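You operate a simulated robot arm through the tools that you are given. There is no shell and no other tool.

The job below is to be done with a simulated robot arm. You get a single attempt, and the scene is never put back.

## Task
Lock the teal key in the safe; the code is on the note.
Fine: red, blue, yellow dial; end with all three on 1.

It is judged by the outcome, as a careful person would: the job done as asked, and still so three seconds after it is handed in. It fails if anything else is knocked over, pushed out of place, dropped, spilled or broken.

## Robot
A 7-joint arm with a two-finger parallel gripper, fixed in place. Base frame: the origin is on the floor under the middle of its stand, x ahead of it, y to its left, z up. Readings come in m, rad, newtons and seconds.
With the tool pointing down near the work surface it reaches from about 0.24 to 0.68 m from the base axis. Its first joint turns from -1.152 to 1.152 rad. Payload 2.4 kg.
Tool frame: the origin (TCP) lies between the finger pads and is the grasp point; the fingertips stand 0.03 m ahead of it; z points along the fingers, y is the line along which they close. Largest opening 0.094 m; finger width 0.028, thickness 0.01; the body of the gripper, 0.05 by 0.096 m, starts 0.055 m behind the TCP.
Orientation is that of the tool frame in the base frame, as a unit quaternion [x, y, z, w]. With the fingers straight down and closing along the base's y, the tool's x points along the base's -x, its y along +y and its z along -z.

## Interface
- The arm moves only by the tool move_arm. Its argument "series" is a list of rows, each a list of 2 entries, a list of its own where there are three numbers: the shift along the base's x, y, z in m, then the turn, a rotation vector about the base's x, y, z in rad. In form: [[[tx, ty, tz], [wx, wy, wz]], ...]. A call has 1 to 20 rows; each row is the pose to reach, as a shift and turn from the pose commanded when the call began. "gripper" is the finger opening in m, from 0 to 0.094, set as the call begins (left out, the last holds). Each row takes 0.2 s and may step no farther than 0.05 m and 0.15 rad from the row before; otherwise, or with a gripper value out of range, the whole call is refused. A pose out of reach is approached as far as the arm can. The call stops where the force on the tool passes 40 N (or 10 N more than at its start, if that is more) or the arm is blocked; 0.2 s more then pass. The fingers move at their own pace (about 0.153 m/s each) and stop on an object; they squeeze with about 30 N. The grip force told is the motor's: it shows also when the fingers shut on nothing. Time passes only in rows, and 0.2 s behind the last, so rows that repeat a pose let the fingers close. It gives the time, the measured TCP pose, the force on the tool (base axes), the opening and the grip force at its end, in the units of the frame above (readings bear some noise), with the torque about the TCP (base axes, N m) and any sound that the robot's microphone picked up.
- Cameras (640 x 400 px; columns grow to the right, rows downward): "scene" is fixed at [0.0529, 0.4915, 1.4419]; the picture's right is [-0.56, -0.83, 0.00], its down [-0.49, 0.34, -0.80] and it looks along [0.66, -0.45, -0.60] (base axes); focal length 304 px, centre (320, 200). "wrist" rides on the gripper at [0.076, 0.014, -0.102] in the tool frame; the picture's right is [-0.18, 0.98, 0.00], its down [-0.75, -0.14, -0.64] and it looks along [-0.63, -0.12, 0.77] (tool axes); focal length 243 px, centre (320, 200).
- camera(camera): a new picture of that camera. The clock stands still meanwhile.
- pixel_to_xyz(camera, pixels): for up to 12 pixels [column, row] of the newest picture of that camera ("zoom" is the newest enlarged one), the place [x, y, z] in the base frame of the surface seen there, good to about 0.002 m. The clock stands still meanwhile.
- zoom(camera, box): a new picture of the part [left, top, right, bottom] of that camera's present view, enlarged. The clock stands still meanwhile.
- sign_off(): hands the job in; it is judged then, once.

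Unless the task says otherwise, let go and move clear before handing in.

The tools are called after "Emit:" as a command line: name --argument value ..., lists and objects as JSON in quotes. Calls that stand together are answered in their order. move_arm: Moves the arm, as the interface text tells. Its arguments: {"type":"object","properties":{"series":{"type":"array"},"gripper":{"type":"number"}},"required":["series"]} The other tools are called the same way: camera (camera) takes a picture; pixel_to_xyz (camera, pixels) gives the place of the surface under pixels of a picture; zoom (camera, box) takes an enlarged picture of a part of a camera's view; sign_off () hands the job in.

At the start:

```text
t: 0.0
eef_pos: [0.3904, 0.1147, 1.228]
tcp_rot: [0.0, 1.0, -0.001, 0.0]
force: [0.2, -0.7, -0.1]
wrist_torque: [-0.02, 0.02, 0.0]
gripper_width: 0.0939
gripper_force: 0.0
```

scene: 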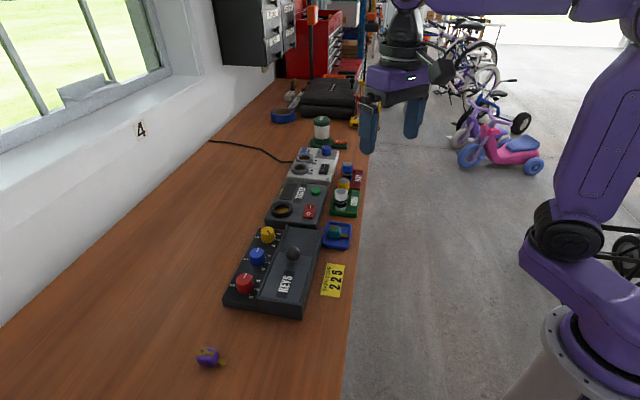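
wrist: 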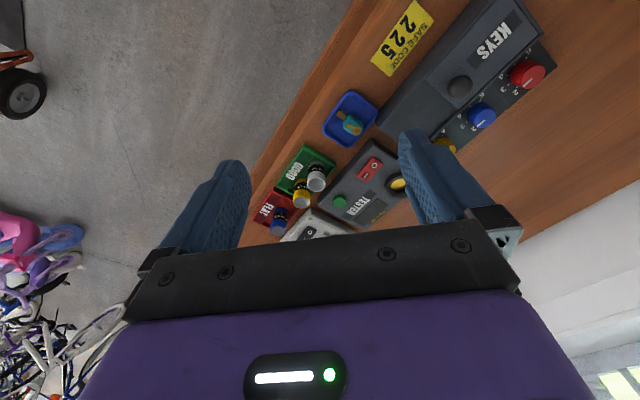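

The scene picture shows the KEYS safe around (275,270) with red, blue and yellow dials, the note "225" at (333,281), a blue tray at (337,235) holding the teal key, and a purple key at (208,357). I'll zoom in to read these in detail.

Emit:
zoom --camera "scene" --box '[210, 210, 370, 320]'

Emit:
zoom --camera "wrist" --box '[310, 0, 570, 170]'

```text
3.64 times, centred on (290, 265) of scene
```

zoom: 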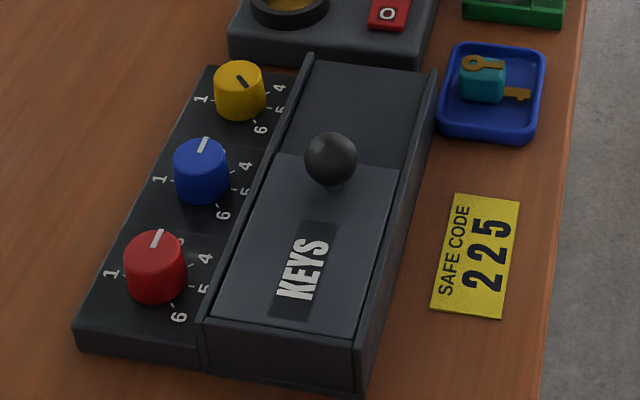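

```text
2.35 times, centred on (440, 85) of wrist
```

zoom: 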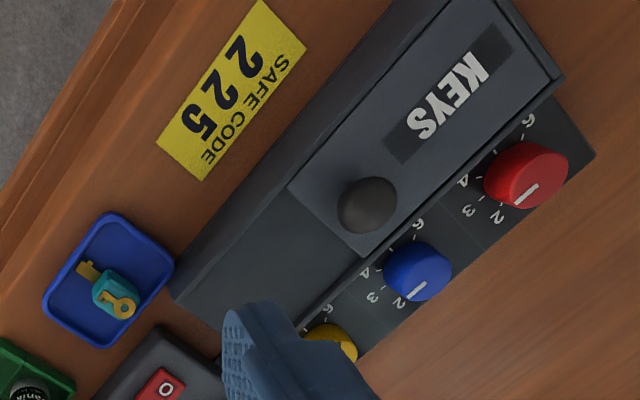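

The note reads 225, and the dials seem to carry labels 1–6 with the red and blue pointers near 2. I'll measure the 3D layout of the dials, lid, knob and key.

Emit:
pixel_to_xyz --camera "scene" --pixels '[[245, 283], [257, 256], [267, 235], [293, 252], [280, 240], [337, 235], [208, 357], [334, 281], [230, 295], [265, 301], [310, 305], [318, 228]]'

Emit:
zoom --camera "scene" --box '[220, 220, 300, 310]'

Emit:
zoom --camera "scene" --box '[260, 130, 370, 250]'

```text
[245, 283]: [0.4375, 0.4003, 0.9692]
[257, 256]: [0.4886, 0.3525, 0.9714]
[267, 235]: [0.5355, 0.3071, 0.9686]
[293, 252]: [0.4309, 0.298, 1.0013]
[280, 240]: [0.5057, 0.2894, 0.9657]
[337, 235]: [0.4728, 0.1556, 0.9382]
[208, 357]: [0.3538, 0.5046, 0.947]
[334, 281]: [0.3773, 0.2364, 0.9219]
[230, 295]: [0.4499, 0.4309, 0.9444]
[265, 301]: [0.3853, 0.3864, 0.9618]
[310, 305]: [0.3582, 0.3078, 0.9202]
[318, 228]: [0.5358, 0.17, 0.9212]
```

```text
4.44 times, centred on (260, 265) of scene
```

zoom: 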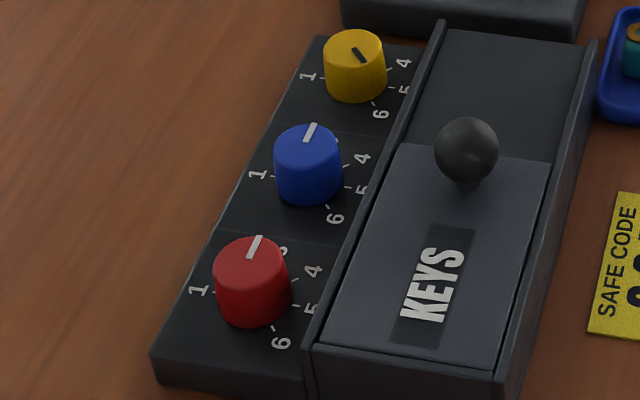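

```text
3.33 times, centred on (315, 190) of scene
```

zoom: 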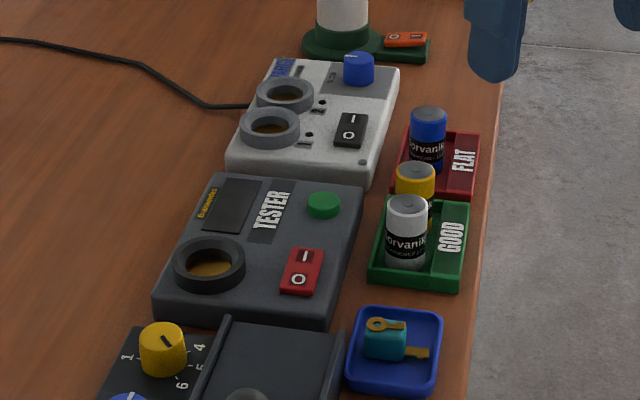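

The table is near z=0.92, with the dials at roughly (0.437,0.400), (0.489,0.353) and (0.536,0.307). I'll raise nothing, just move the wrist camera over the safe for a near top-down look.

Emit:
move_arm --series '[[[0.01, 0.03, 0], [0, 0, 0]], [[0.02, 0.06, -0.01], [0, 0, 0]], [[0.03, 0.09, -0.025], [0, 0, 0]], [[0.04, 0.12, -0.04], [0, 0, 0]], [[0.05, 0.15, -0.055], [0, 0, 0]], [[0.055, 0.18, -0.07], [0, 0, 0]], [[0.06, 0.21, -0.085], [0, 0, 0]], [[0.065, 0.235, -0.1], [0, 0, 0]]]'

Emit:
camera --camera "wrist"

Emit:
camera --camera "scene"

```text
t: 1.8
eef_pos: [0.4528, 0.3517, 1.1279]
tcp_rot: [0.0, 1.0, 0.0, 0.0]
force: [-0.6, 0.0, -1.1]
wrist_torque: [0.0, 0.01, 0.0]
gripper_width: 0.094
gripper_force: 0.0
```

```text
taken
```

wrist: 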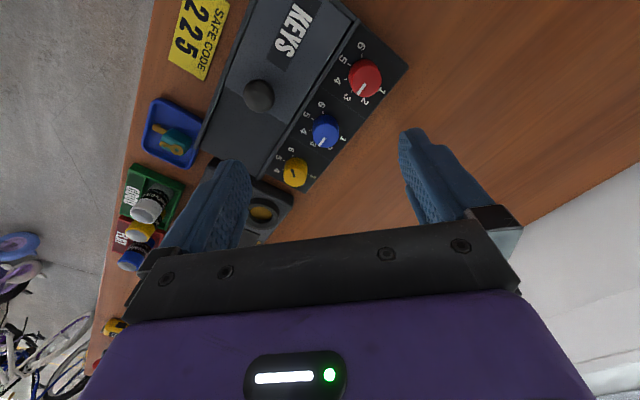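

```text
taken
```

scene: 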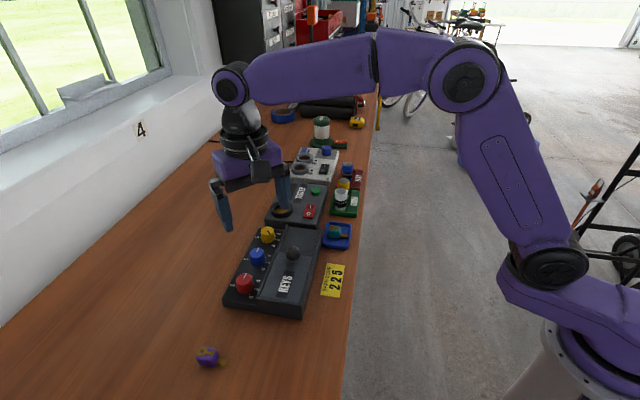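

The wrist view now shows all three dials at about (365,78), (326,131) and (295,172). I'll zoom in to read the pointer positions.

Emit:
zoom --camera "wrist" --box '[250, 30, 420, 200]'

Emit:
zoom --camera "wrist" --box '[130, 0, 350, 180]'

Emit:
pixel_to_xyz --camera "wrist" --pixels '[[366, 75], [326, 127], [296, 168], [258, 95], [400, 65], [350, 20], [195, 150], [305, 195], [177, 138], [155, 128], [175, 122], [330, 60]]'

```text
2.35 times, centred on (335, 115) of wrist
```

zoom: 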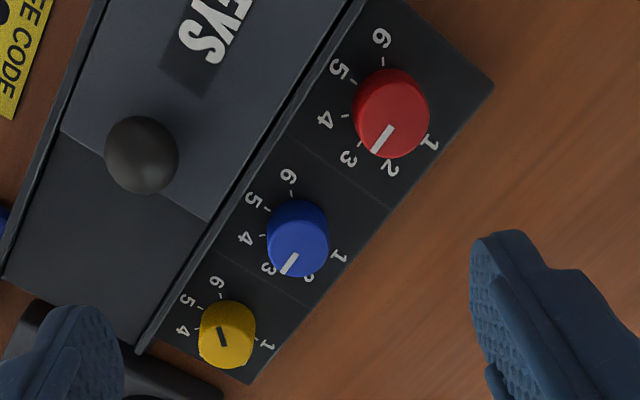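

```text
2.22 times, centred on (240, 90) of wrist
```

zoom: 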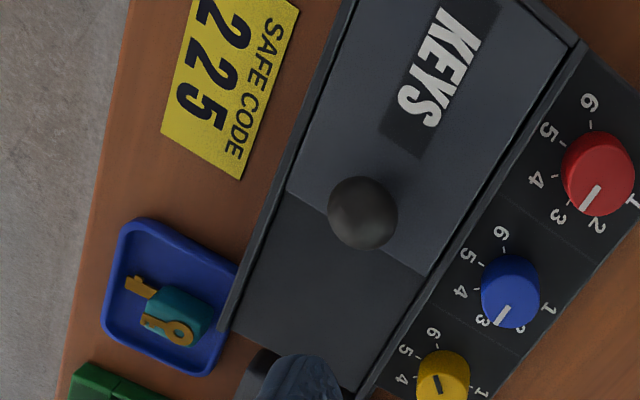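

```text
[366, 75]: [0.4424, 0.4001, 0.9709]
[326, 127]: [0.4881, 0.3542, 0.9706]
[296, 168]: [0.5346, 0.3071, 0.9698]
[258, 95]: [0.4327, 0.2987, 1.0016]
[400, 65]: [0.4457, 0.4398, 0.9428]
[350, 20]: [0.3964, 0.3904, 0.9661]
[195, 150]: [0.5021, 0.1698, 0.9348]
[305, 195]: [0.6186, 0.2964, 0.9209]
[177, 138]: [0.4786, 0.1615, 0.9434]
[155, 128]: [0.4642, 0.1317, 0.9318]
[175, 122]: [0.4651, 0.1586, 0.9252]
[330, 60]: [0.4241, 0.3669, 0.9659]
```

The labels run 1→6 around each dial and the pointers appear near 2/3. I'll zoom tighter on each dial and measure label and pointer angles.

Emit:
zoom --camera "wrist" --box '[320, 40, 390, 90]'

Emit:
zoom --camera "wrist" --box '[300, 30, 400, 110]'

```text
8.00 times, centred on (355, 65) of wrist
```

zoom: 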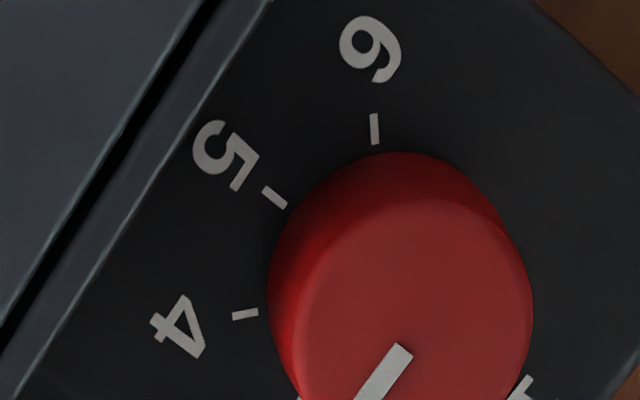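

```text
5.00 times, centred on (350, 70) of wrist
```

zoom: 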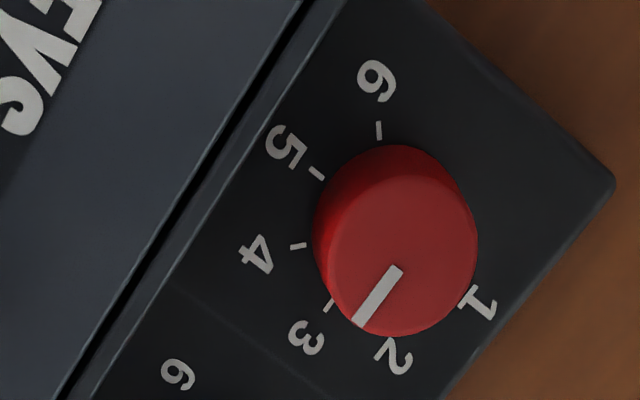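

The red dial's ticks at (378,130), (317,173), (298,245), (330,304) for 6, 5, 4, 3 and pointer ends (395,268)/(361,322) are clear here. I'll convert these to base coordinates.

Emit:
pixel_to_xyz --camera "zoom" --pixels '[[379, 131], [317, 173], [298, 245], [328, 304], [396, 270], [362, 320], [395, 225], [376, 82], [286, 147], [257, 255], [306, 338], [478, 302]]'

```text
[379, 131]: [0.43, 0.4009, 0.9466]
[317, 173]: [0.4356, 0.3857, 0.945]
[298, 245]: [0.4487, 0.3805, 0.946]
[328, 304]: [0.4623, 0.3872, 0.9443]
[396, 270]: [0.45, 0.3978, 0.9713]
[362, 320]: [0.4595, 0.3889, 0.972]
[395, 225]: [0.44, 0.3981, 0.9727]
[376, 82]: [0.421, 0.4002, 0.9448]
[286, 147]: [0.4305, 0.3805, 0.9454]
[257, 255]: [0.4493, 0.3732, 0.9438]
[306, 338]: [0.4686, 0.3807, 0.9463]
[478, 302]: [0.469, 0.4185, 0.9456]
```

The label angles about the red centre (0.449,0.4005) are 45° apart (1 at +45°, 2 at 0°, 3 at −45°, 4 at −90°, 5 at −135°, 6 at 180°), and its pointer at about −45° means red sits on 3. Now I'll examine the blue and yellow dials the same way.

Emit:
zoom --camera "wrist" --box '[260, 90, 360, 170]'

Emit:
zoom --camera "wrist" --box '[250, 120, 350, 200]'

```text
5.00 times, centred on (310, 130) of wrist
```

zoom: 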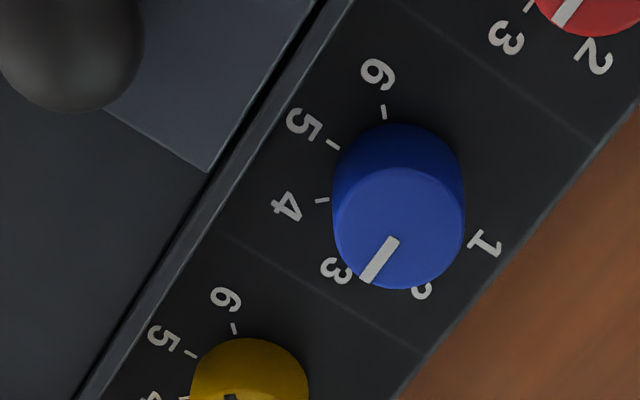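

```text
5.00 times, centred on (300, 160) of wrist
```

zoom: 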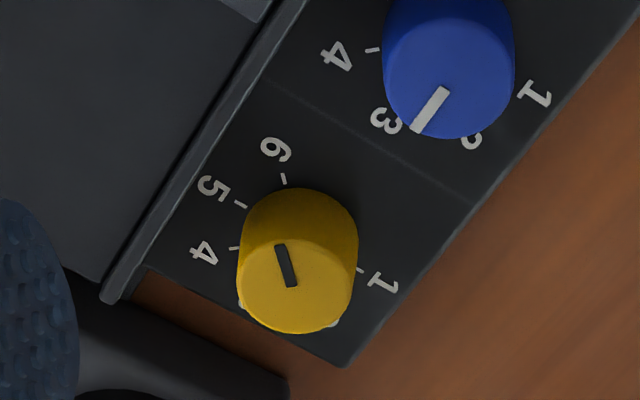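

The blue pointer seems parallel to red's, and the yellow mark points up-left from the cap centre at about (295,285). I'll measure points on the last zoom.

Emit:
pixel_to_xyz --camera "zoom" --pixels '[[281, 248], [290, 284], [274, 149], [213, 187], [203, 252], [384, 285], [284, 179], [240, 204], [443, 91], [417, 129], [295, 250], [295, 330]]'

Emit:
zoom --camera "wrist" --box '[260, 90, 360, 170]'

Emit:
pixel_to_xyz --camera "zoom" --pixels '[[378, 74], [304, 126], [287, 206], [335, 270], [485, 243], [392, 241], [366, 278], [385, 112], [333, 144], [321, 200], [336, 220], [463, 220]]'

```text
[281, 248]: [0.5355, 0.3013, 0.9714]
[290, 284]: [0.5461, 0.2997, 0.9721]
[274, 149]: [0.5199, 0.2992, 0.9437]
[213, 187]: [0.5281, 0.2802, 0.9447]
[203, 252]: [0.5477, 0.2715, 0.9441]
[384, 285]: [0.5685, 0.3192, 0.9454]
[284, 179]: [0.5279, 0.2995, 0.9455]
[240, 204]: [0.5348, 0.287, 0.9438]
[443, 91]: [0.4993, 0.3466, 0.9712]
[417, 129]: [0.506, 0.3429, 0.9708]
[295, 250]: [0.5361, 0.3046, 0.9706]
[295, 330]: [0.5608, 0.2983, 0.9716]
```

```text
5.00 times, centred on (310, 130) of wrist
```

zoom: 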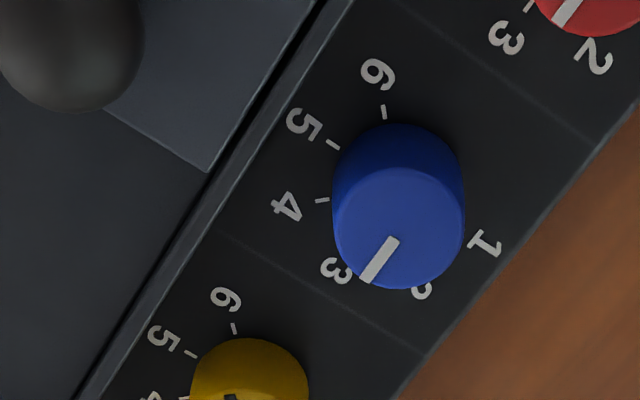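

```text
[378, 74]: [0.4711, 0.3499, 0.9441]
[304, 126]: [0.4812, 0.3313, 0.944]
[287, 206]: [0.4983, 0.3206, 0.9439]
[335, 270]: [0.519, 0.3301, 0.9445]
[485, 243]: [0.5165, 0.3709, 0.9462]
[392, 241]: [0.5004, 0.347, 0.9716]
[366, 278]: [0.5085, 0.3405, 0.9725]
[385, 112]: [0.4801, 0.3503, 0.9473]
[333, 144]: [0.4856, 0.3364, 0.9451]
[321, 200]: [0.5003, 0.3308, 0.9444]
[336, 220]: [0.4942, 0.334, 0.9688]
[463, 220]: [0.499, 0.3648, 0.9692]
```

Blue is centred at (0.499,0.350) with its pointer at −45°, so it is on 3; yellow is centred at (0.548,0.2995) with its pointer at 180°, so it is on 6. Before gripping I'll measure the rail beside the dials and the lid in this last zoom.

Emit:
pixel_to_xyz --camera "zoom" --pixels '[[200, 150], [210, 170], [215, 185], [222, 195], [228, 205], [235, 215], [150, 140], [100, 160], [120, 110], [90, 50], [180, 230], [60, 330]]'

Emit:
pixel_to_xyz --camera "wrist" --pixels '[[366, 100], [352, 75], [374, 98], [360, 5], [345, 15], [246, 5], [220, 75], [208, 125], [240, 130], [285, 90], [270, 10], [310, 90]]'

```text
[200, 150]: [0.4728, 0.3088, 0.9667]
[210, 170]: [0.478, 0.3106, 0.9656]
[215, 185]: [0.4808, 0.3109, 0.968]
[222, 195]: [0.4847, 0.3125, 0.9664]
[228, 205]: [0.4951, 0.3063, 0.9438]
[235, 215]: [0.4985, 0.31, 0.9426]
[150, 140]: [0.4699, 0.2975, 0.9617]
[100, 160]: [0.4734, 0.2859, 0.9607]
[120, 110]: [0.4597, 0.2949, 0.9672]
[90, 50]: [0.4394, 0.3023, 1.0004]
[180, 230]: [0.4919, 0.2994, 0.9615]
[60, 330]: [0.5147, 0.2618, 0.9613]
```

```text
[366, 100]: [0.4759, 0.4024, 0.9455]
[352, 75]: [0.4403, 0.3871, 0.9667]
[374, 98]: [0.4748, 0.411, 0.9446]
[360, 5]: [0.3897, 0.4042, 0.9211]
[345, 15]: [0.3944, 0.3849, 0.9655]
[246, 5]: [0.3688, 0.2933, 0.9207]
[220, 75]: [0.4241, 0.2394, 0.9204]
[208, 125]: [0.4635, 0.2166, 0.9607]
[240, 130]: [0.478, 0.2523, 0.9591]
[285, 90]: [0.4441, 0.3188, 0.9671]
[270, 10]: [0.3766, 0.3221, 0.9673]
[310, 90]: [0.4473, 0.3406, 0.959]
```

The rail edge (z≈0.966) is about 36 mm from the dial row, so I'll grip with small openings, starting with the fingers along base y and turning +45° so they end along the row. I'll move above the red dial first.

Emit:
move_arm --series '[[[-0.002, 0.02, -0.03], [0, 0, 0]], [[-0.004, 0.04, -0.06], [0, 0, 0]], [[-0.005, 0.05, -0.085], [0, 0, 0]], [[-0.005, 0.05, -0.085], [0, 0, 0]], [[-0.005, 0.05, -0.085], [0, 0, 0]]]' --gripper 0.05

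Emit:
camera --camera "wrist"

Emit:
camera --camera "scene"

```text
t: 3.0
eef_pos: [0.4486, 0.3993, 1.0419]
tcp_rot: [0.001, 1.0, 0.0, 0.0]
force: [-0.2, 0.3, -0.4]
wrist_torque: [-0.02, -0.01, -0.05]
gripper_width: 0.0497
gripper_force: 0.1
```

```text
taken
```

wrist: 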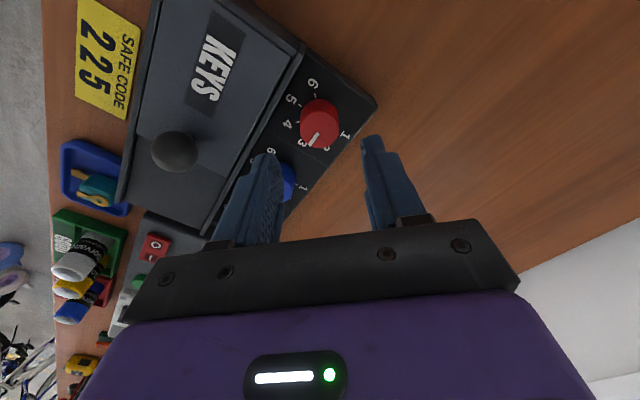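

```text
taken
```

scene: 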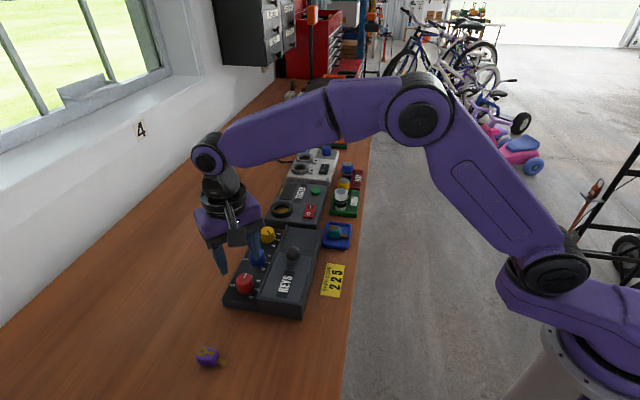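

TCP is now at (0.4486,0.3993,1.042), above red, and the dial cap is at about (319,115) in the wrist view. I'll measure the cap edges from this closer view for a precise centre.

Emit:
zoom --camera "wrist" --box '[270, 60, 370, 160]'

```text
4.00 times, centred on (320, 110) of wrist
```

zoom: 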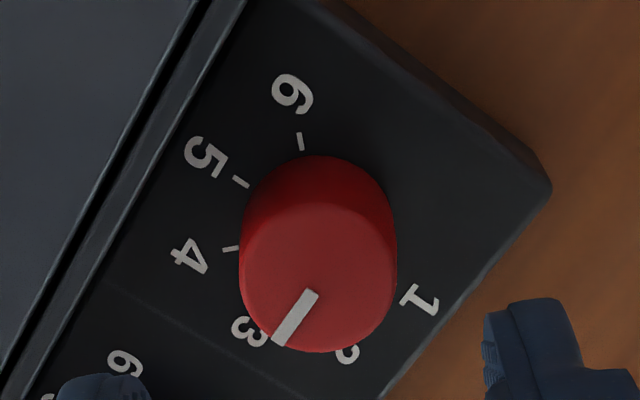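

Emit:
pixel_to_xyz --camera "zoom" --pixels '[[244, 280], [394, 280], [318, 208], [330, 349], [318, 280], [310, 296], [281, 337], [260, 235], [380, 230], [293, 95], [190, 257], [420, 300]]'

```text
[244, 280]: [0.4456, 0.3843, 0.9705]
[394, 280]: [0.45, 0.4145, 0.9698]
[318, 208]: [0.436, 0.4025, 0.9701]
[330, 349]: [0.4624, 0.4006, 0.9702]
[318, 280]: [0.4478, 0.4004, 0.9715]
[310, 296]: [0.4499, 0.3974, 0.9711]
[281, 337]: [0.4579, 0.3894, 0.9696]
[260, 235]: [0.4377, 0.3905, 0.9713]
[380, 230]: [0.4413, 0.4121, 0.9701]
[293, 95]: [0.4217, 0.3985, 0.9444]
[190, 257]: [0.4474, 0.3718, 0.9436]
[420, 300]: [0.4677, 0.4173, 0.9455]
```

The red cap centre is about (0.4485,0.400) with a radius near 15.5 mm, matching the TCP. I'll descend so the fingertips straddle the cap at z≈0.951.

Emit:
move_arm --series '[[[0, 0.0005, -0.02], [0, 0, 0]], [[0, 0.0005, -0.04], [0, 0, 0]], [[0, 0.0005, -0.055], [0, 0, 0]], [[0, 0.0005, -0.061], [0, 0, 0]], [[0, 0.0005, -0.061], [0, 0, 0]]]' --gripper 0.045

```text
t: 4.2
eef_pos: [0.4491, 0.4004, 0.9805]
tcp_rot: [0.0, 1.0, -0.001, 0.001]
force: [0.1, 0.3, 1.2]
wrist_torque: [0.0, 0.02, -0.01]
gripper_width: 0.045
gripper_force: 0.1
```

The arm is at (0.4491,0.4004,0.9805) with no contact force. I'll close on the red dial.

Emit:
move_arm --series '[[[0, 0, 0], [0, 0, 0]], [[0, 0, 0], [0, 0, 0]], [[0, 0, 0], [0, 0, 0]]]' --gripper 0.02

Emit:
camera --camera "wrist"

```text
t: 5.0
eef_pos: [0.4491, 0.3995, 0.981]
tcp_rot: [0.001, 1.0, -0.001, -0.001]
force: [-3.0, -11.1, 2.2]
wrist_torque: [-0.43, 0.42, -0.02]
gripper_width: 0.0308
gripper_force: 45.0
```

```text
taken
```

wrist: 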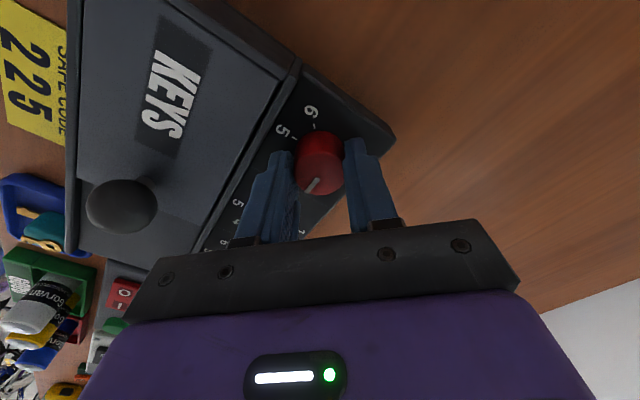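

The fingers hold the cap at 30.8 mm, with an 11 N sideways force along −y meaning the TCP sits slightly off-centre. I'll nudge −y by about 1 mm before turning.

Emit:
move_arm --series '[[[-0.0003, -0.0008, 0], [0, 0, 0]], [[-0.0003, -0.0008, 0], [0, 0, 0]]]'

```text
t: 5.6
eef_pos: [0.449, 0.4001, 0.9816]
tcp_rot: [0.001, 1.0, 0.0, 0.0]
force: [-2.4, -12.0, 2.4]
wrist_torque: [-0.32, 0.79, 0.0]
gripper_width: 0.0312
gripper_force: 44.8
```

The side force hasn't changed much (−12 N), so I'll nudge a bit more to see how it responds.

Emit:
move_arm --series '[[[0, -0.001, 0], [0, 0, 0]], [[0, -0.002, 0], [0, 0, 0]], [[0, -0.002, 0], [0, 0, 0]]]'

```text
t: 6.4
eef_pos: [0.4489, 0.3989, 0.9816]
tcp_rot: [-0.001, 1.0, 0.002, 0.001]
force: [-0.8, 2.7, -6.3]
wrist_torque: [0.22, 0.15, -0.02]
gripper_width: 0.0308
gripper_force: 45.3
```

The side force is now only ~3 N, so the grip is centred. I'll turn the dial +45° about z (3→2) in small steps.

Emit:
move_arm --series '[[[0, 0, 0], [0, 0, 0.1]], [[0, 0, 0], [0, 0, 0.2]], [[0, 0, 0], [0, 0, 0.3]], [[0, 0, 0], [0, 0, 0.4]], [[0, 0, 0], [0, 0, 0.5]], [[0, 0, 0], [0, 0, 0.6]], [[0, 0, 0], [0, 0, 0.7]], [[0, 0, 0], [0, 0, 0.785]], [[0, 0, 0], [0, 0, 0.785]]]'

Emit:
camera --camera "wrist"

Emit:
camera --camera "scene"

```text
t: 8.4
eef_pos: [0.4475, 0.3986, 0.9812]
tcp_rot: [-0.383, 0.924, 0.0, 0.001]
force: [1.7, 18.0, -8.1]
wrist_torque: [0.38, 0.14, 0.0]
gripper_width: 0.0313
gripper_force: 45.2
```

```text
taken
```

wrist: 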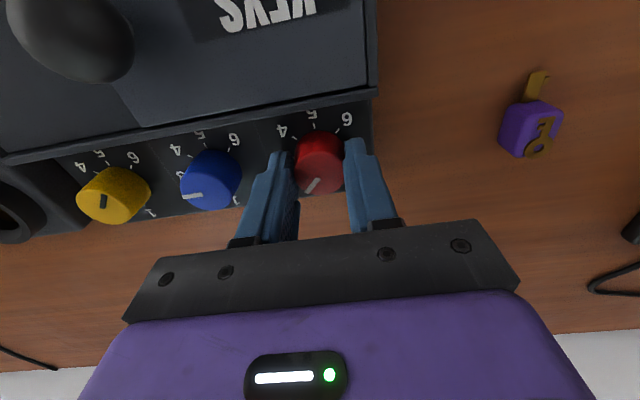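

```text
taken
```

scene: 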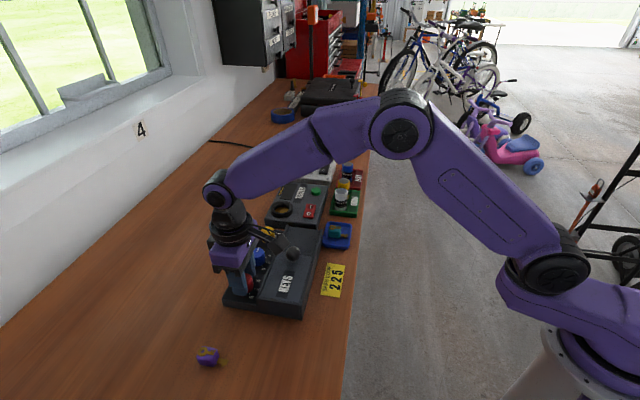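

The gripper turned 45° and the dial pointer moved with it (wrist view (312,186)). I'll open slightly, lift straight up, and check the dial reading.

Emit:
move_arm --series '[[[0, 0, 0], [0, 0, 0]], [[0, 0, 0], [0, 0, 0]], [[0, 0, 0.02], [0, 0, 0]], [[0, 0, 0.045], [0, 0, 0]], [[0, 0, 0.07], [0, 0, 0]], [[0, 0, 0.07], [0, 0, 0]]]' --gripper 0.045

Emit:
zoom --camera "wrist" --box '[100, 60, 400, 220]'

```text
t: 9.8
eef_pos: [0.4485, 0.3981, 1.0509]
tcp_rot: [-0.382, 0.924, 0.0, 0.001]
force: [0.0, 0.5, 0.6]
wrist_torque: [0.02, -0.03, 0.0]
gripper_width: 0.0452
gripper_force: 0.1
```

```text
2.13 times, centred on (250, 140) of wrist
```

zoom: 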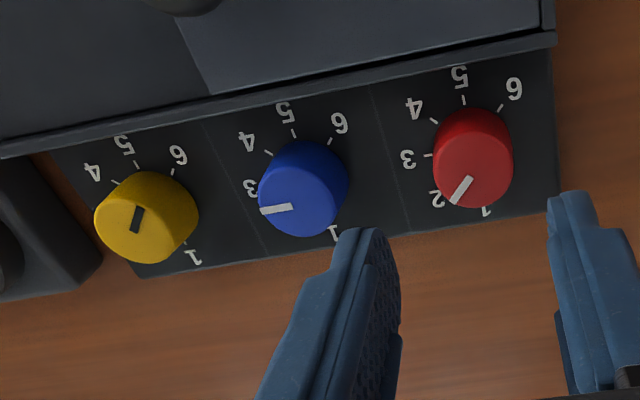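

Red now visibly points to the 2 label. I'll verify numerically from this zoom, and re-measure blue's and yellow's cap centres.

Emit:
pixel_to_xyz --camera "zoom" --pixels '[[468, 180], [455, 202], [472, 172], [436, 172], [511, 172], [260, 200], [346, 200], [303, 200], [292, 208], [262, 210], [97, 228], [195, 225]]'

```text
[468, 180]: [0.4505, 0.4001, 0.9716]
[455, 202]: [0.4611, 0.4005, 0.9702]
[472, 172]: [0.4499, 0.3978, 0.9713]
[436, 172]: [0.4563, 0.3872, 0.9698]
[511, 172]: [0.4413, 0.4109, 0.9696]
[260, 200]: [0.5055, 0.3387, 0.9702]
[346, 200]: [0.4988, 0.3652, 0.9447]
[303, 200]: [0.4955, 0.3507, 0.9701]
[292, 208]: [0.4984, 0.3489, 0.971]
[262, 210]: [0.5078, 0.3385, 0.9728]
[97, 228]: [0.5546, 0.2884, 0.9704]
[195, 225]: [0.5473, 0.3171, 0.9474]
```

Red's pointer direction is about 2°, i.e. on 2. Next I'll move above blue (≈(0.4985,0.349)) while turning the wrist back to yaw 0.

Emit:
move_arm --series '[[[0.008, -0.008, 0], [0, 0, -0.13]], [[0.016, -0.016, 0], [0, 0, -0.26]], [[0.025, -0.025, 0], [0, 0, -0.39]], [[0.033, -0.033, 0], [0, 0, -0.52]], [[0.042, -0.041, 0], [0, 0, -0.65]], [[0.05, -0.049, 0], [0, 0, -0.785]], [[0.05, -0.049, 0], [0, 0, -0.785]], [[0.05, -0.049, 0], [0, 0, -0.785]]]'

Emit:
zoom --camera "wrist" --box '[250, 60, 390, 160]'

```text
t: 11.6
eef_pos: [0.499, 0.3489, 1.0517]
tcp_rot: [0.001, 1.0, 0.001, 0.0]
force: [0.1, -0.3, -0.1]
wrist_torque: [0.02, -0.02, 0.0]
gripper_width: 0.0447
gripper_force: 0.1
```

```text
4.00 times, centred on (320, 110) of wrist
```

zoom: 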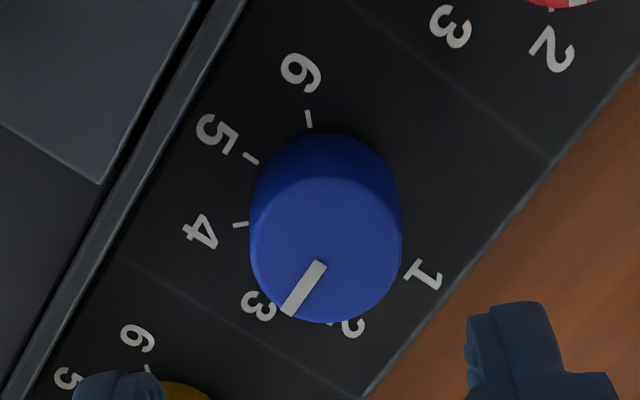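

Emit:
pixel_to_xyz --camera "zoom" --pixels '[[253, 250], [399, 250], [325, 180], [325, 319], [325, 250], [321, 266], [290, 309], [270, 200], [380, 200], [270, 300], [380, 300], [300, 72]]'

```text
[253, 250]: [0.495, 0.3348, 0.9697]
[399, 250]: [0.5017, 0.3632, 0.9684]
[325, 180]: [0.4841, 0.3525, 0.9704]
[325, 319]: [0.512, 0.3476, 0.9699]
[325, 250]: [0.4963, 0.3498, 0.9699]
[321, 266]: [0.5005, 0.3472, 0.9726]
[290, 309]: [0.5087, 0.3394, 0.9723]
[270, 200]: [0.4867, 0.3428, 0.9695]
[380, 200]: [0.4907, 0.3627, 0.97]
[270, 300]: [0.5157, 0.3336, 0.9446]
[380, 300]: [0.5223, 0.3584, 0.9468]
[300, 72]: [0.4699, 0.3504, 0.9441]
```

The blue cap centre is about (0.4984,0.349), under the TCP. I'll descend around it and then close.

Emit:
move_arm --series '[[[-0.0004, 0, -0.02], [0, 0, 0]], [[-0.0004, 0, -0.04], [0, 0, 0]], [[-0.0004, 0, -0.06], [0, 0, 0]], [[-0.0004, 0, -0.07], [0, 0, 0]], [[-0.0004, 0, -0.07], [0, 0, 0]]]' --gripper 0.045

Emit:
move_arm --series '[[[0, 0, 0], [0, 0, 0]], [[0, 0, 0], [0, 0, 0]], [[0, 0, 0], [0, 0, 0]]]' --gripper 0.02

```text
t: 12.8
eef_pos: [0.4978, 0.3484, 0.9813]
tcp_rot: [0.0, 1.0, -0.001, 0.0]
force: [0.6, 0.8, 0.2]
wrist_torque: [-0.01, -0.02, -0.02]
gripper_width: 0.0448
gripper_force: 0.0
```

```text
t: 13.6
eef_pos: [0.4966, 0.3479, 0.9822]
tcp_rot: [-0.001, 1.0, 0.0, 0.001]
force: [3.7, 14.8, -8.4]
wrist_torque: [0.56, -0.86, 0.03]
gripper_width: 0.0309
gripper_force: 45.4
```

Blue is gripped at 30.9 mm with +15 N along y, so I'll nudge +y 1.5 mm to centre.

Emit:
move_arm --series '[[[0.0003, 0.0008, 0], [0, 0, 0]], [[0.0005, 0.0015, 0], [0, 0, 0]], [[0.0005, 0.0015, 0], [0, 0, 0]]]'

```text
t: 14.4
eef_pos: [0.4975, 0.35, 0.9812]
tcp_rot: [0.0, 1.0, -0.001, -0.001]
force: [-6.5, 8.1, -0.3]
wrist_torque: [0.14, -0.02, -0.03]
gripper_width: 0.0307
gripper_force: 44.7
```

The side force has dropped to about 8 N, which is acceptable. I'll turn blue +45° (3→2).

Emit:
move_arm --series '[[[0.0, 0.0003, 0], [0, 0, 0.1]], [[0.0, 0.0005, 0], [0, 0, 0.2]], [[0.0, 0.0005, 0], [0, 0, 0.3]], [[0.0, 0.0005, 0], [0, 0, 0.4]], [[0.0, 0.0005, 0], [0, 0, 0.5]], [[0.0, 0.0005, 0], [0, 0, 0.6]], [[0.0, 0.0005, 0], [0, 0, 0.7]], [[0.0, 0.0005, 0], [0, 0, 0.785]], [[0.0, 0.0005, 0], [0, 0, 0.785]]]'

```text
t: 16.4
eef_pos: [0.4982, 0.3494, 0.9825]
tcp_rot: [-0.383, 0.924, -0.001, -0.002]
force: [-19.5, -11.7, 18.0]
wrist_torque: [-0.16, 0.37, 0.02]
gripper_width: 0.0309
gripper_force: 44.5
```

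The turn completed (tool yaw 45°). I'll release, lift and check blue.

Emit:
move_arm --series '[[[0, 0, 0], [0, 0, 0]], [[0, 0, 0], [0, 0, 0]], [[0, 0, 0.02], [0, 0, 0]], [[0, 0, 0.045], [0, 0, 0]], [[0, 0, 0.07], [0, 0, 0]], [[0, 0, 0.07], [0, 0, 0]]]' --gripper 0.045

Emit:
zoom --camera "wrist" --box '[150, 40, 450, 220]'

```text
t: 17.8
eef_pos: [0.5001, 0.3488, 1.0523]
tcp_rot: [-0.382, 0.924, 0.0, 0.001]
force: [0.0, 0.6, -0.3]
wrist_torque: [-0.01, -0.01, 0.02]
gripper_width: 0.0452
gripper_force: 0.1
```

```text
2.13 times, centred on (300, 130) of wrist
```

zoom: 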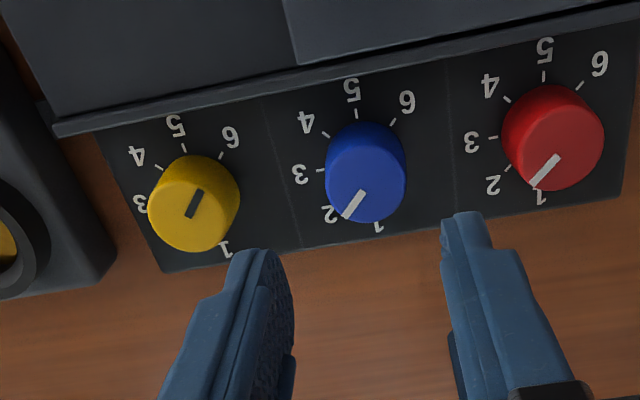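

Blue's pointer at (355,204) is parallel to red's and aims at the 2. I'll verify numerically and then move over yellow.

Emit:
pixel_to_xyz --camera "zoom" --pixels '[[362, 192], [348, 215], [555, 157], [534, 185], [328, 182], [405, 182], [200, 192], [189, 215], [152, 215], [238, 205], [300, 175], [470, 142]]'

Emit:
move_arm --series '[[[0.008, -0.008, 0], [0, 0, -0.13]], [[0.016, -0.016, 0], [0, 0, -0.26]], [[0.025, -0.025, 0], [0, 0, -0.39]], [[0.033, -0.033, 0], [0, 0, -0.52]], [[0.041, -0.042, 0], [0, 0, -0.65]], [[0.048, -0.05, 0], [0, 0, -0.785]], [[0.048, -0.05, 0], [0, 0, -0.785]], [[0.048, -0.05, 0], [0, 0, -0.785]]]'

Emit:
zoom --camera "wrist" --box '[250, 60, 390, 160]'

```text
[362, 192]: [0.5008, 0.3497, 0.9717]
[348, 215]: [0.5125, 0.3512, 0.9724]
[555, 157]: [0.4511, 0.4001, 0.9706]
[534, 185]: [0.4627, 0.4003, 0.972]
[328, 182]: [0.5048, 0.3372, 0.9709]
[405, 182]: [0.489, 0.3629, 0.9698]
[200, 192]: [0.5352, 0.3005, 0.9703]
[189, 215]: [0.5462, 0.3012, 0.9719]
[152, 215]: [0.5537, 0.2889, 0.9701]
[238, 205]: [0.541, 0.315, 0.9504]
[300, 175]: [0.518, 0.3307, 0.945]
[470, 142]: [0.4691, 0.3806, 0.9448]
```

```text
t: 19.6
eef_pos: [0.5456, 0.3004, 1.0535]
tcp_rot: [0.001, 1.0, 0.0, 0.0]
force: [-0.7, 0.2, -0.1]
wrist_torque: [0.01, -0.02, 0.02]
gripper_width: 0.0449
gripper_force: 0.1
```

```text
4.00 times, centred on (320, 110) of wrist
```

zoom: 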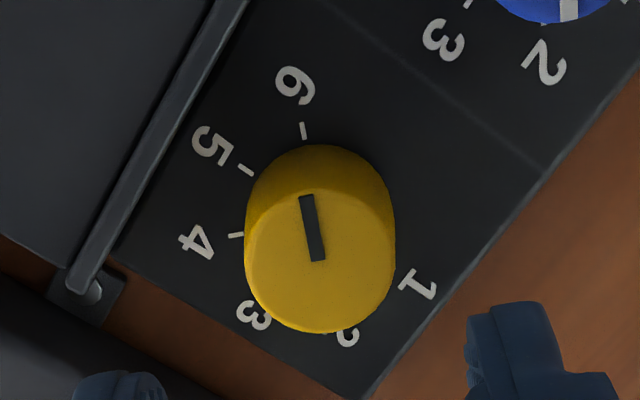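

Blue reads within a few degrees of 2 and red is at 1°; now the TCP is at (0.5456,0.3004) over yellow. I'll measure yellow's cap centre.

Emit:
pixel_to_xyz --camera "zoom" --pixels '[[248, 260], [392, 260], [320, 189], [320, 329], [270, 210], [370, 210], [318, 256], [307, 200], [270, 310], [370, 310], [320, 260], [100, 295]]'

```text
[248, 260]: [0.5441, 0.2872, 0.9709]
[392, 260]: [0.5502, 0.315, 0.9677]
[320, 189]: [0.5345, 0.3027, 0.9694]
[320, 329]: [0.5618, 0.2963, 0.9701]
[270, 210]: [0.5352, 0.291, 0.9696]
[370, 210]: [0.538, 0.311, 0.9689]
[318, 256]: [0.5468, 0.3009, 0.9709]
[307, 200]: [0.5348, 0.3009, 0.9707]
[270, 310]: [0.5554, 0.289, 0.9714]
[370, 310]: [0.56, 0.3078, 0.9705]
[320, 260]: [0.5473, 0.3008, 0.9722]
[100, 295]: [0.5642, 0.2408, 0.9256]
```

Yellow's centre is about (0.5474,0.300). Before descending I'll check where the neighbouring tester's edge lies, since the fingers will end up along the row.

Emit:
zoom --camera "wrist" --box '[230, 90, 390, 200]'

Emit:
zoom --camera "scene" --box '[230, 170, 350, 260]'

```text
3.64 times, centred on (310, 145) of wrist
```

zoom: 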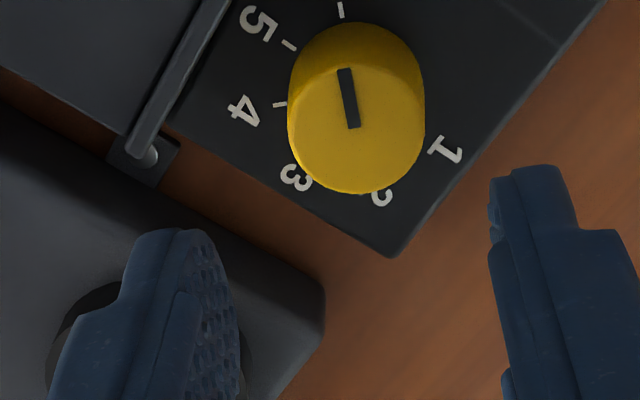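

```text
4.44 times, centred on (290, 215) of scene
```

zoom: 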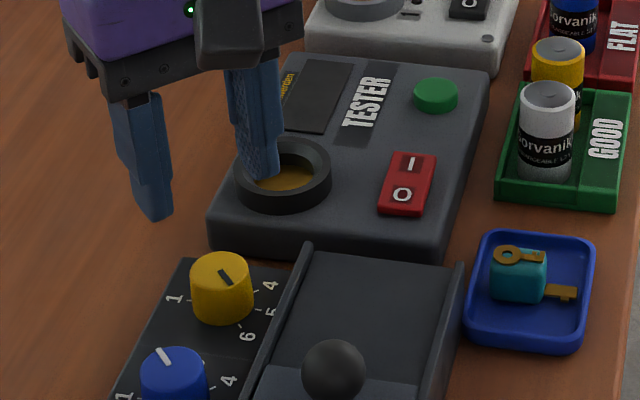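

The tester's front-left corner is near (212,235) in the scene zoom. I'll measure the tester's edge and the end of the dial panel.

Emit:
pixel_to_xyz --camera "zoom" --pixels '[[215, 212], [225, 218], [260, 225], [320, 232], [210, 240], [245, 260], [185, 262], [230, 268], [190, 205], [232, 190], [270, 200], [310, 252]]'

```text
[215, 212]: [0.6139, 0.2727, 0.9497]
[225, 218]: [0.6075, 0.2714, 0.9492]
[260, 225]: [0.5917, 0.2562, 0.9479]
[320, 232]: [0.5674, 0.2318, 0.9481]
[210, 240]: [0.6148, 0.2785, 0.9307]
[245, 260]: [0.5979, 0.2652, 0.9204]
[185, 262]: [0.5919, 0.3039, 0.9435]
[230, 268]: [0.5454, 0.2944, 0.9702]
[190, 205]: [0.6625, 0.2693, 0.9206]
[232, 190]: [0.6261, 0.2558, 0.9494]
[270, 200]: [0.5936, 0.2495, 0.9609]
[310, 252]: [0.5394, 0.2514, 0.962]
```

The tester edge is about 62 mm from yellow's centre and lower than the fingertips, so there's room. I'll descend onto yellow and close.

Emit:
move_arm --series '[[[0.0012, -0.0003, -0.02], [0, 0, 0]], [[0.0012, -0.0003, -0.04], [0, 0, 0]], [[0.0012, -0.0003, -0.06], [0, 0, 0]], [[0.0012, -0.0003, -0.071], [0, 0, 0]], [[0.0012, -0.0003, -0.071], [0, 0, 0]]]' --gripper 0.045

Emit:
move_arm --series '[[[0, 0, 0], [0, 0, 0]], [[0, 0, 0], [0, 0, 0]], [[0, 0, 0], [0, 0, 0]]]' --gripper 0.02

```text
t: 20.8
eef_pos: [0.5473, 0.3001, 0.9814]
tcp_rot: [0.0, 1.0, 0.0, 0.0]
force: [-0.7, 0.2, 0.2]
wrist_torque: [0.0, -0.02, 0.0]
gripper_width: 0.0451
gripper_force: 0.0
```

```text
t: 21.6
eef_pos: [0.5475, 0.3002, 0.982]
tcp_rot: [0.0, 1.0, 0.0, 0.0]
force: [0.2, 0.6, -1.2]
wrist_torque: [0.01, -0.13, -0.02]
gripper_width: 0.0312
gripper_force: 44.8
```

Yellow is gripped perfectly centred (forces under 2 N). I'll turn it +45° (6→5).

Emit:
move_arm --series '[[[0, 0, 0], [0, 0, 0.1]], [[0, 0, 0], [0, 0, 0.2]], [[0, 0, 0], [0, 0, 0.3]], [[0, 0, 0], [0, 0, 0.4]], [[0, 0, 0], [0, 0, 0.5]], [[0, 0, 0], [0, 0, 0.6]], [[0, 0, 0], [0, 0, 0.7]], [[0, 0, 0], [0, 0, 0.785]], [[0, 0, 0], [0, 0, 0.785]]]'

Emit:
move_arm --series '[[[0, 0, 0], [0, 0, 0]], [[0, 0, 0], [0, 0, 0]], [[0, 0, 0.02], [0, 0, 0]], [[0, 0, 0.045], [0, 0, 0]], [[0, 0, 0.07], [0, 0, 0]], [[0, 0, 0.1], [0, 0, 0]], [[0, 0, 0.1], [0, 0, 0]]]' --gripper 0.045

Emit:
camera --camera "wrist"

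Emit:
zoom --camera "wrist" --box '[240, 60, 400, 170]'

```text
t: 23.6
eef_pos: [0.5483, 0.3009, 0.9809]
tcp_rot: [-0.383, 0.924, 0.001, 0.001]
force: [-5.6, -3.5, 14.9]
wrist_torque: [-0.02, 0.03, -0.03]
gripper_width: 0.0313
gripper_force: 45.6
```

```text
t: 25.2
eef_pos: [0.5491, 0.2996, 1.0788]
tcp_rot: [-0.383, 0.924, 0.0, -0.001]
force: [-1.0, 0.5, 0.0]
wrist_torque: [0.02, -0.05, 0.0]
gripper_width: 0.045
gripper_force: 0.1
```

```text
taken
```

wrist: 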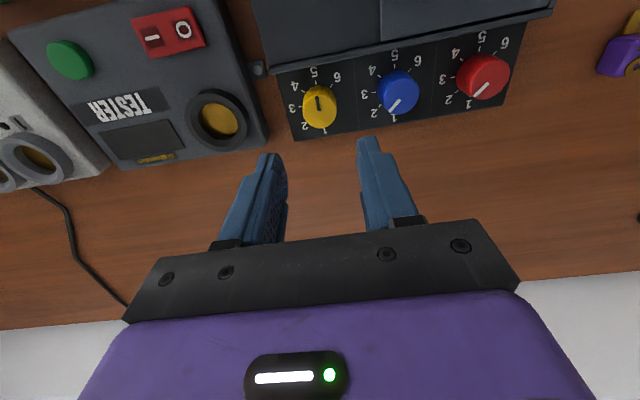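

```text
3.64 times, centred on (320, 115) of wrist
```

zoom: 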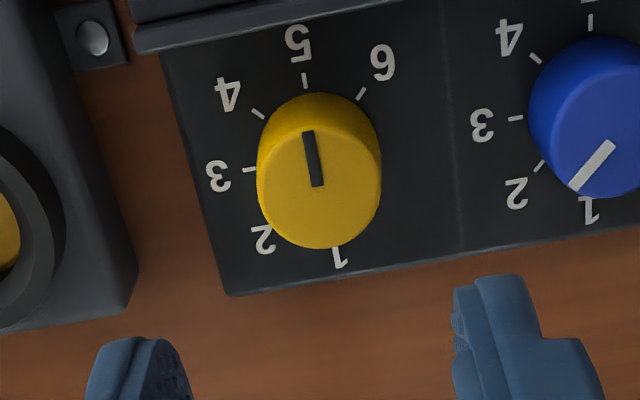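

Yellow now points at 5, giving red 2, blue 2, yellow 5. Next I'll move over the lid's round handle at about (0.433,0.299) and look at it closely.

Emit:
move_arm --series '[[[-0.03, 0, 0], [0, 0, 0]], [[-0.065, 0, 0], [0, 0, 0]], [[-0.095, 0, 0], [0, 0, 0]], [[-0.116, 0, 0.0], [0, 0, 0]], [[-0.116, 0, 0.0], [0, 0, 0]]]' --gripper 0.06

Emit:
camera --camera "wrist"

Emit:
camera --camera "scene"

```text
t: 26.4
eef_pos: [0.4303, 0.3017, 1.0804]
tcp_rot: [-0.383, 0.924, 0.0, 0.0]
force: [-0.1, -0.2, 0.0]
wrist_torque: [-0.01, 0.02, -0.01]
gripper_width: 0.0599
gripper_force: 0.1
```

```text
taken
```

wrist: 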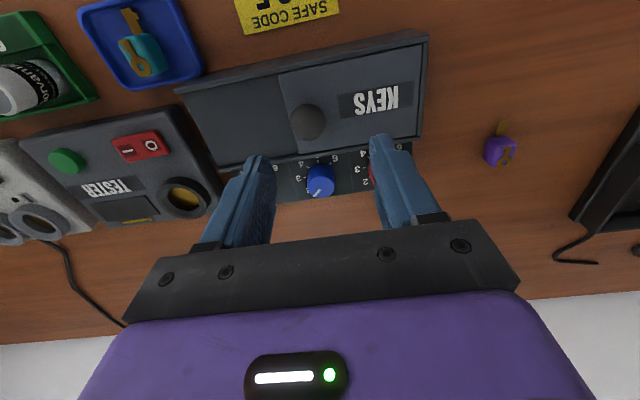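

```text
taken
```

scene: 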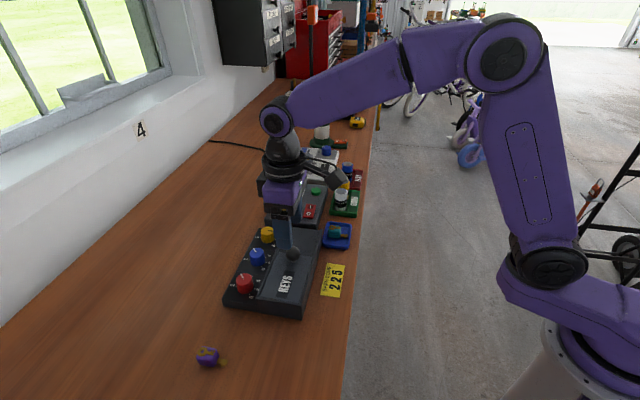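

The lid handle is at about (307,120) in the wrist view. I'll zoom on it and measure its extent and the lid edges.

Emit:
zoom --camera "wrist" --box '[170, 20, 440, 190]'

Emit:
pixel_to_xyz --camera "zoom" --pixels '[[325, 240], [290, 245], [364, 240], [325, 205], [325, 280], [300, 290], [290, 330], [258, 130], [560, 270], [560, 60], [100, 300], [160, 250]]'

```text
2.35 times, centred on (305, 105) of wrist
```

zoom: 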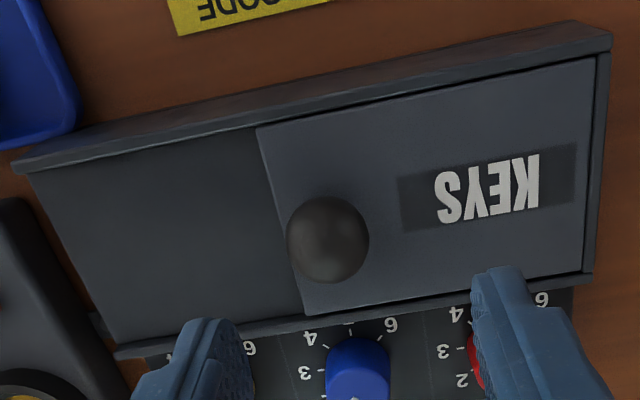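

```text
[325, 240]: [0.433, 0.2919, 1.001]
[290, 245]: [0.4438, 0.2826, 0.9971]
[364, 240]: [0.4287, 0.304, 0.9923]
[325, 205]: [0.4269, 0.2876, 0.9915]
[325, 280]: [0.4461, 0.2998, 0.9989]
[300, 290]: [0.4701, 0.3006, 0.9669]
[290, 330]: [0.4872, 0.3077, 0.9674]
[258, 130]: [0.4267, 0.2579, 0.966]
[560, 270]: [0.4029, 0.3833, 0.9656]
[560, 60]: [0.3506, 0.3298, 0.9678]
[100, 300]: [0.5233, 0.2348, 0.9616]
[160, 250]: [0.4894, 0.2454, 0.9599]
```

A sphere fit puts the handle's ball centre at about (0.438,0.294,0.989) with radius 14 mm, on a lid that sits between side rails, with a recessed panel behind it to slide over. I'll lower the fingers around the ball along the slide direction (fingertips at z≈0.971, above the lid).

Emit:
move_arm --series '[[[0.004, -0.004, 0], [0, 0, 0]], [[0.0077, -0.0077, -0.02], [0, 0, 0]], [[0.0077, -0.0077, -0.045], [0, 0, 0]], [[0.0077, -0.0077, -0.065], [0, 0, 0]], [[0.0077, -0.0077, -0.078], [0, 0, 0]], [[0.0077, -0.0077, -0.078], [0, 0, 0]]]' --gripper 0.06

Emit:
move_arm --series '[[[0, 0, 0], [0, 0, 0]], [[0, 0, 0], [0, 0, 0]], [[0, 0, 0], [0, 0, 0]]]' --gripper 0.02

Emit:
camera --camera "scene"

```text
t: 27.8
eef_pos: [0.4399, 0.2925, 1.0026]
tcp_rot: [-0.383, 0.924, 0.001, 0.0]
force: [-0.2, 0.9, 0.0]
wrist_torque: [0.0, -0.04, -0.01]
gripper_width: 0.0599
gripper_force: 0.0
```

```text
t: 28.6
eef_pos: [0.4395, 0.2911, 1.0015]
tcp_rot: [-0.383, 0.924, 0.0, 0.0]
force: [0.3, -0.7, -4.9]
wrist_torque: [0.07, -0.18, 0.15]
gripper_width: 0.0296
gripper_force: 44.8
```

```text
taken
```

scene: 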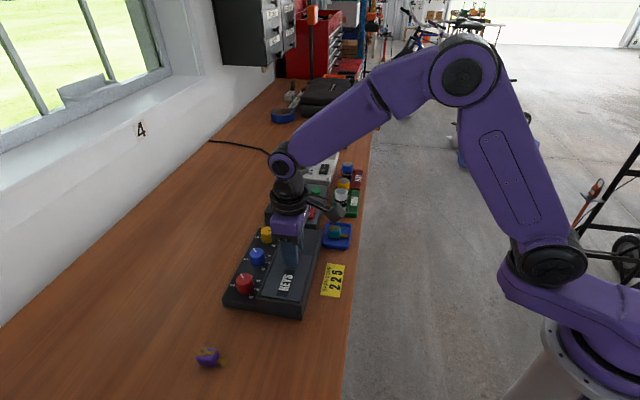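

The handle is held at 29.6 mm with low side force. I'll try a gentle 12 mm slide along the rails toward the rear.

Emit:
move_arm --series '[[[0.0021, -0.0021, 0], [0, 0, 0]], [[0.0042, -0.0043, 0], [0, 0, 0]], [[0.0063, -0.0064, 0], [0, 0, 0]], [[0.0085, -0.0085, 0], [0, 0, 0]]]'

```text
t: 29.6
eef_pos: [0.4471, 0.2833, 1.0018]
tcp_rot: [-0.383, 0.924, -0.001, -0.001]
force: [-2.8, -0.6, -6.2]
wrist_torque: [-0.03, 0.11, 0.06]
gripper_width: 0.0295
gripper_force: 44.7
```

The lid slid about 11 mm with under 3 N, so the code is accepted. I'll keep sliding it open.

Emit:
move_arm --series '[[[0.007, -0.007, 0], [0, 0, 0]], [[0.014, -0.014, 0], [0, 0, 0]], [[0.021, -0.021, 0], [0, 0, 0]], [[0.028, -0.028, 0], [0, 0, 0]], [[0.035, -0.035, 0], [0, 0, 0]], [[0.042, -0.042, 0], [0, 0, 0]], [[0.049, -0.049, 0], [0, 0, 0]], [[0.055, -0.055, 0], [0, 0, 0]], [[0.055, -0.055, 0], [0, 0, 0]]]'

Emit:
camera --camera "scene"

Emit:
zoom --camera "scene" --box '[210, 200, 370, 320]'

```text
t: 31.6
eef_pos: [0.5029, 0.2278, 1.0024]
tcp_rot: [-0.382, 0.924, 0.0, 0.0]
force: [-3.3, -3.9, 3.8]
wrist_torque: [-0.47, 0.54, 0.04]
gripper_width: 0.0293
gripper_force: 44.5
```

```text
taken
```

scene: 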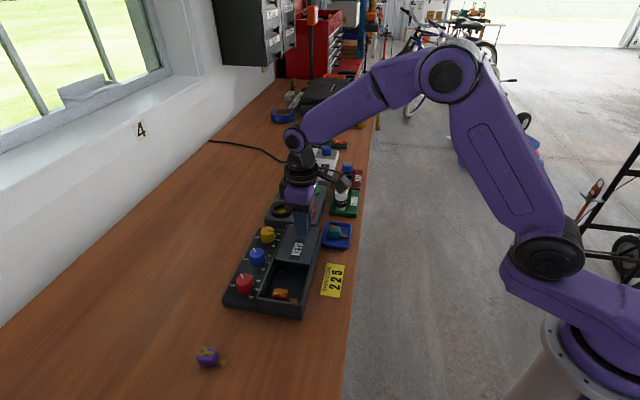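

```text
3.33 times, centred on (290, 260) of scene
```

zoom: 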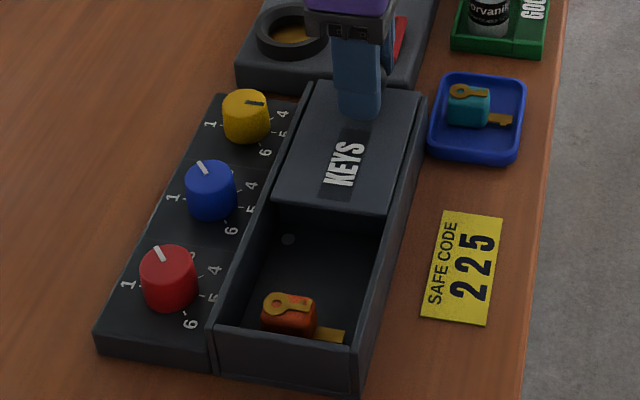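

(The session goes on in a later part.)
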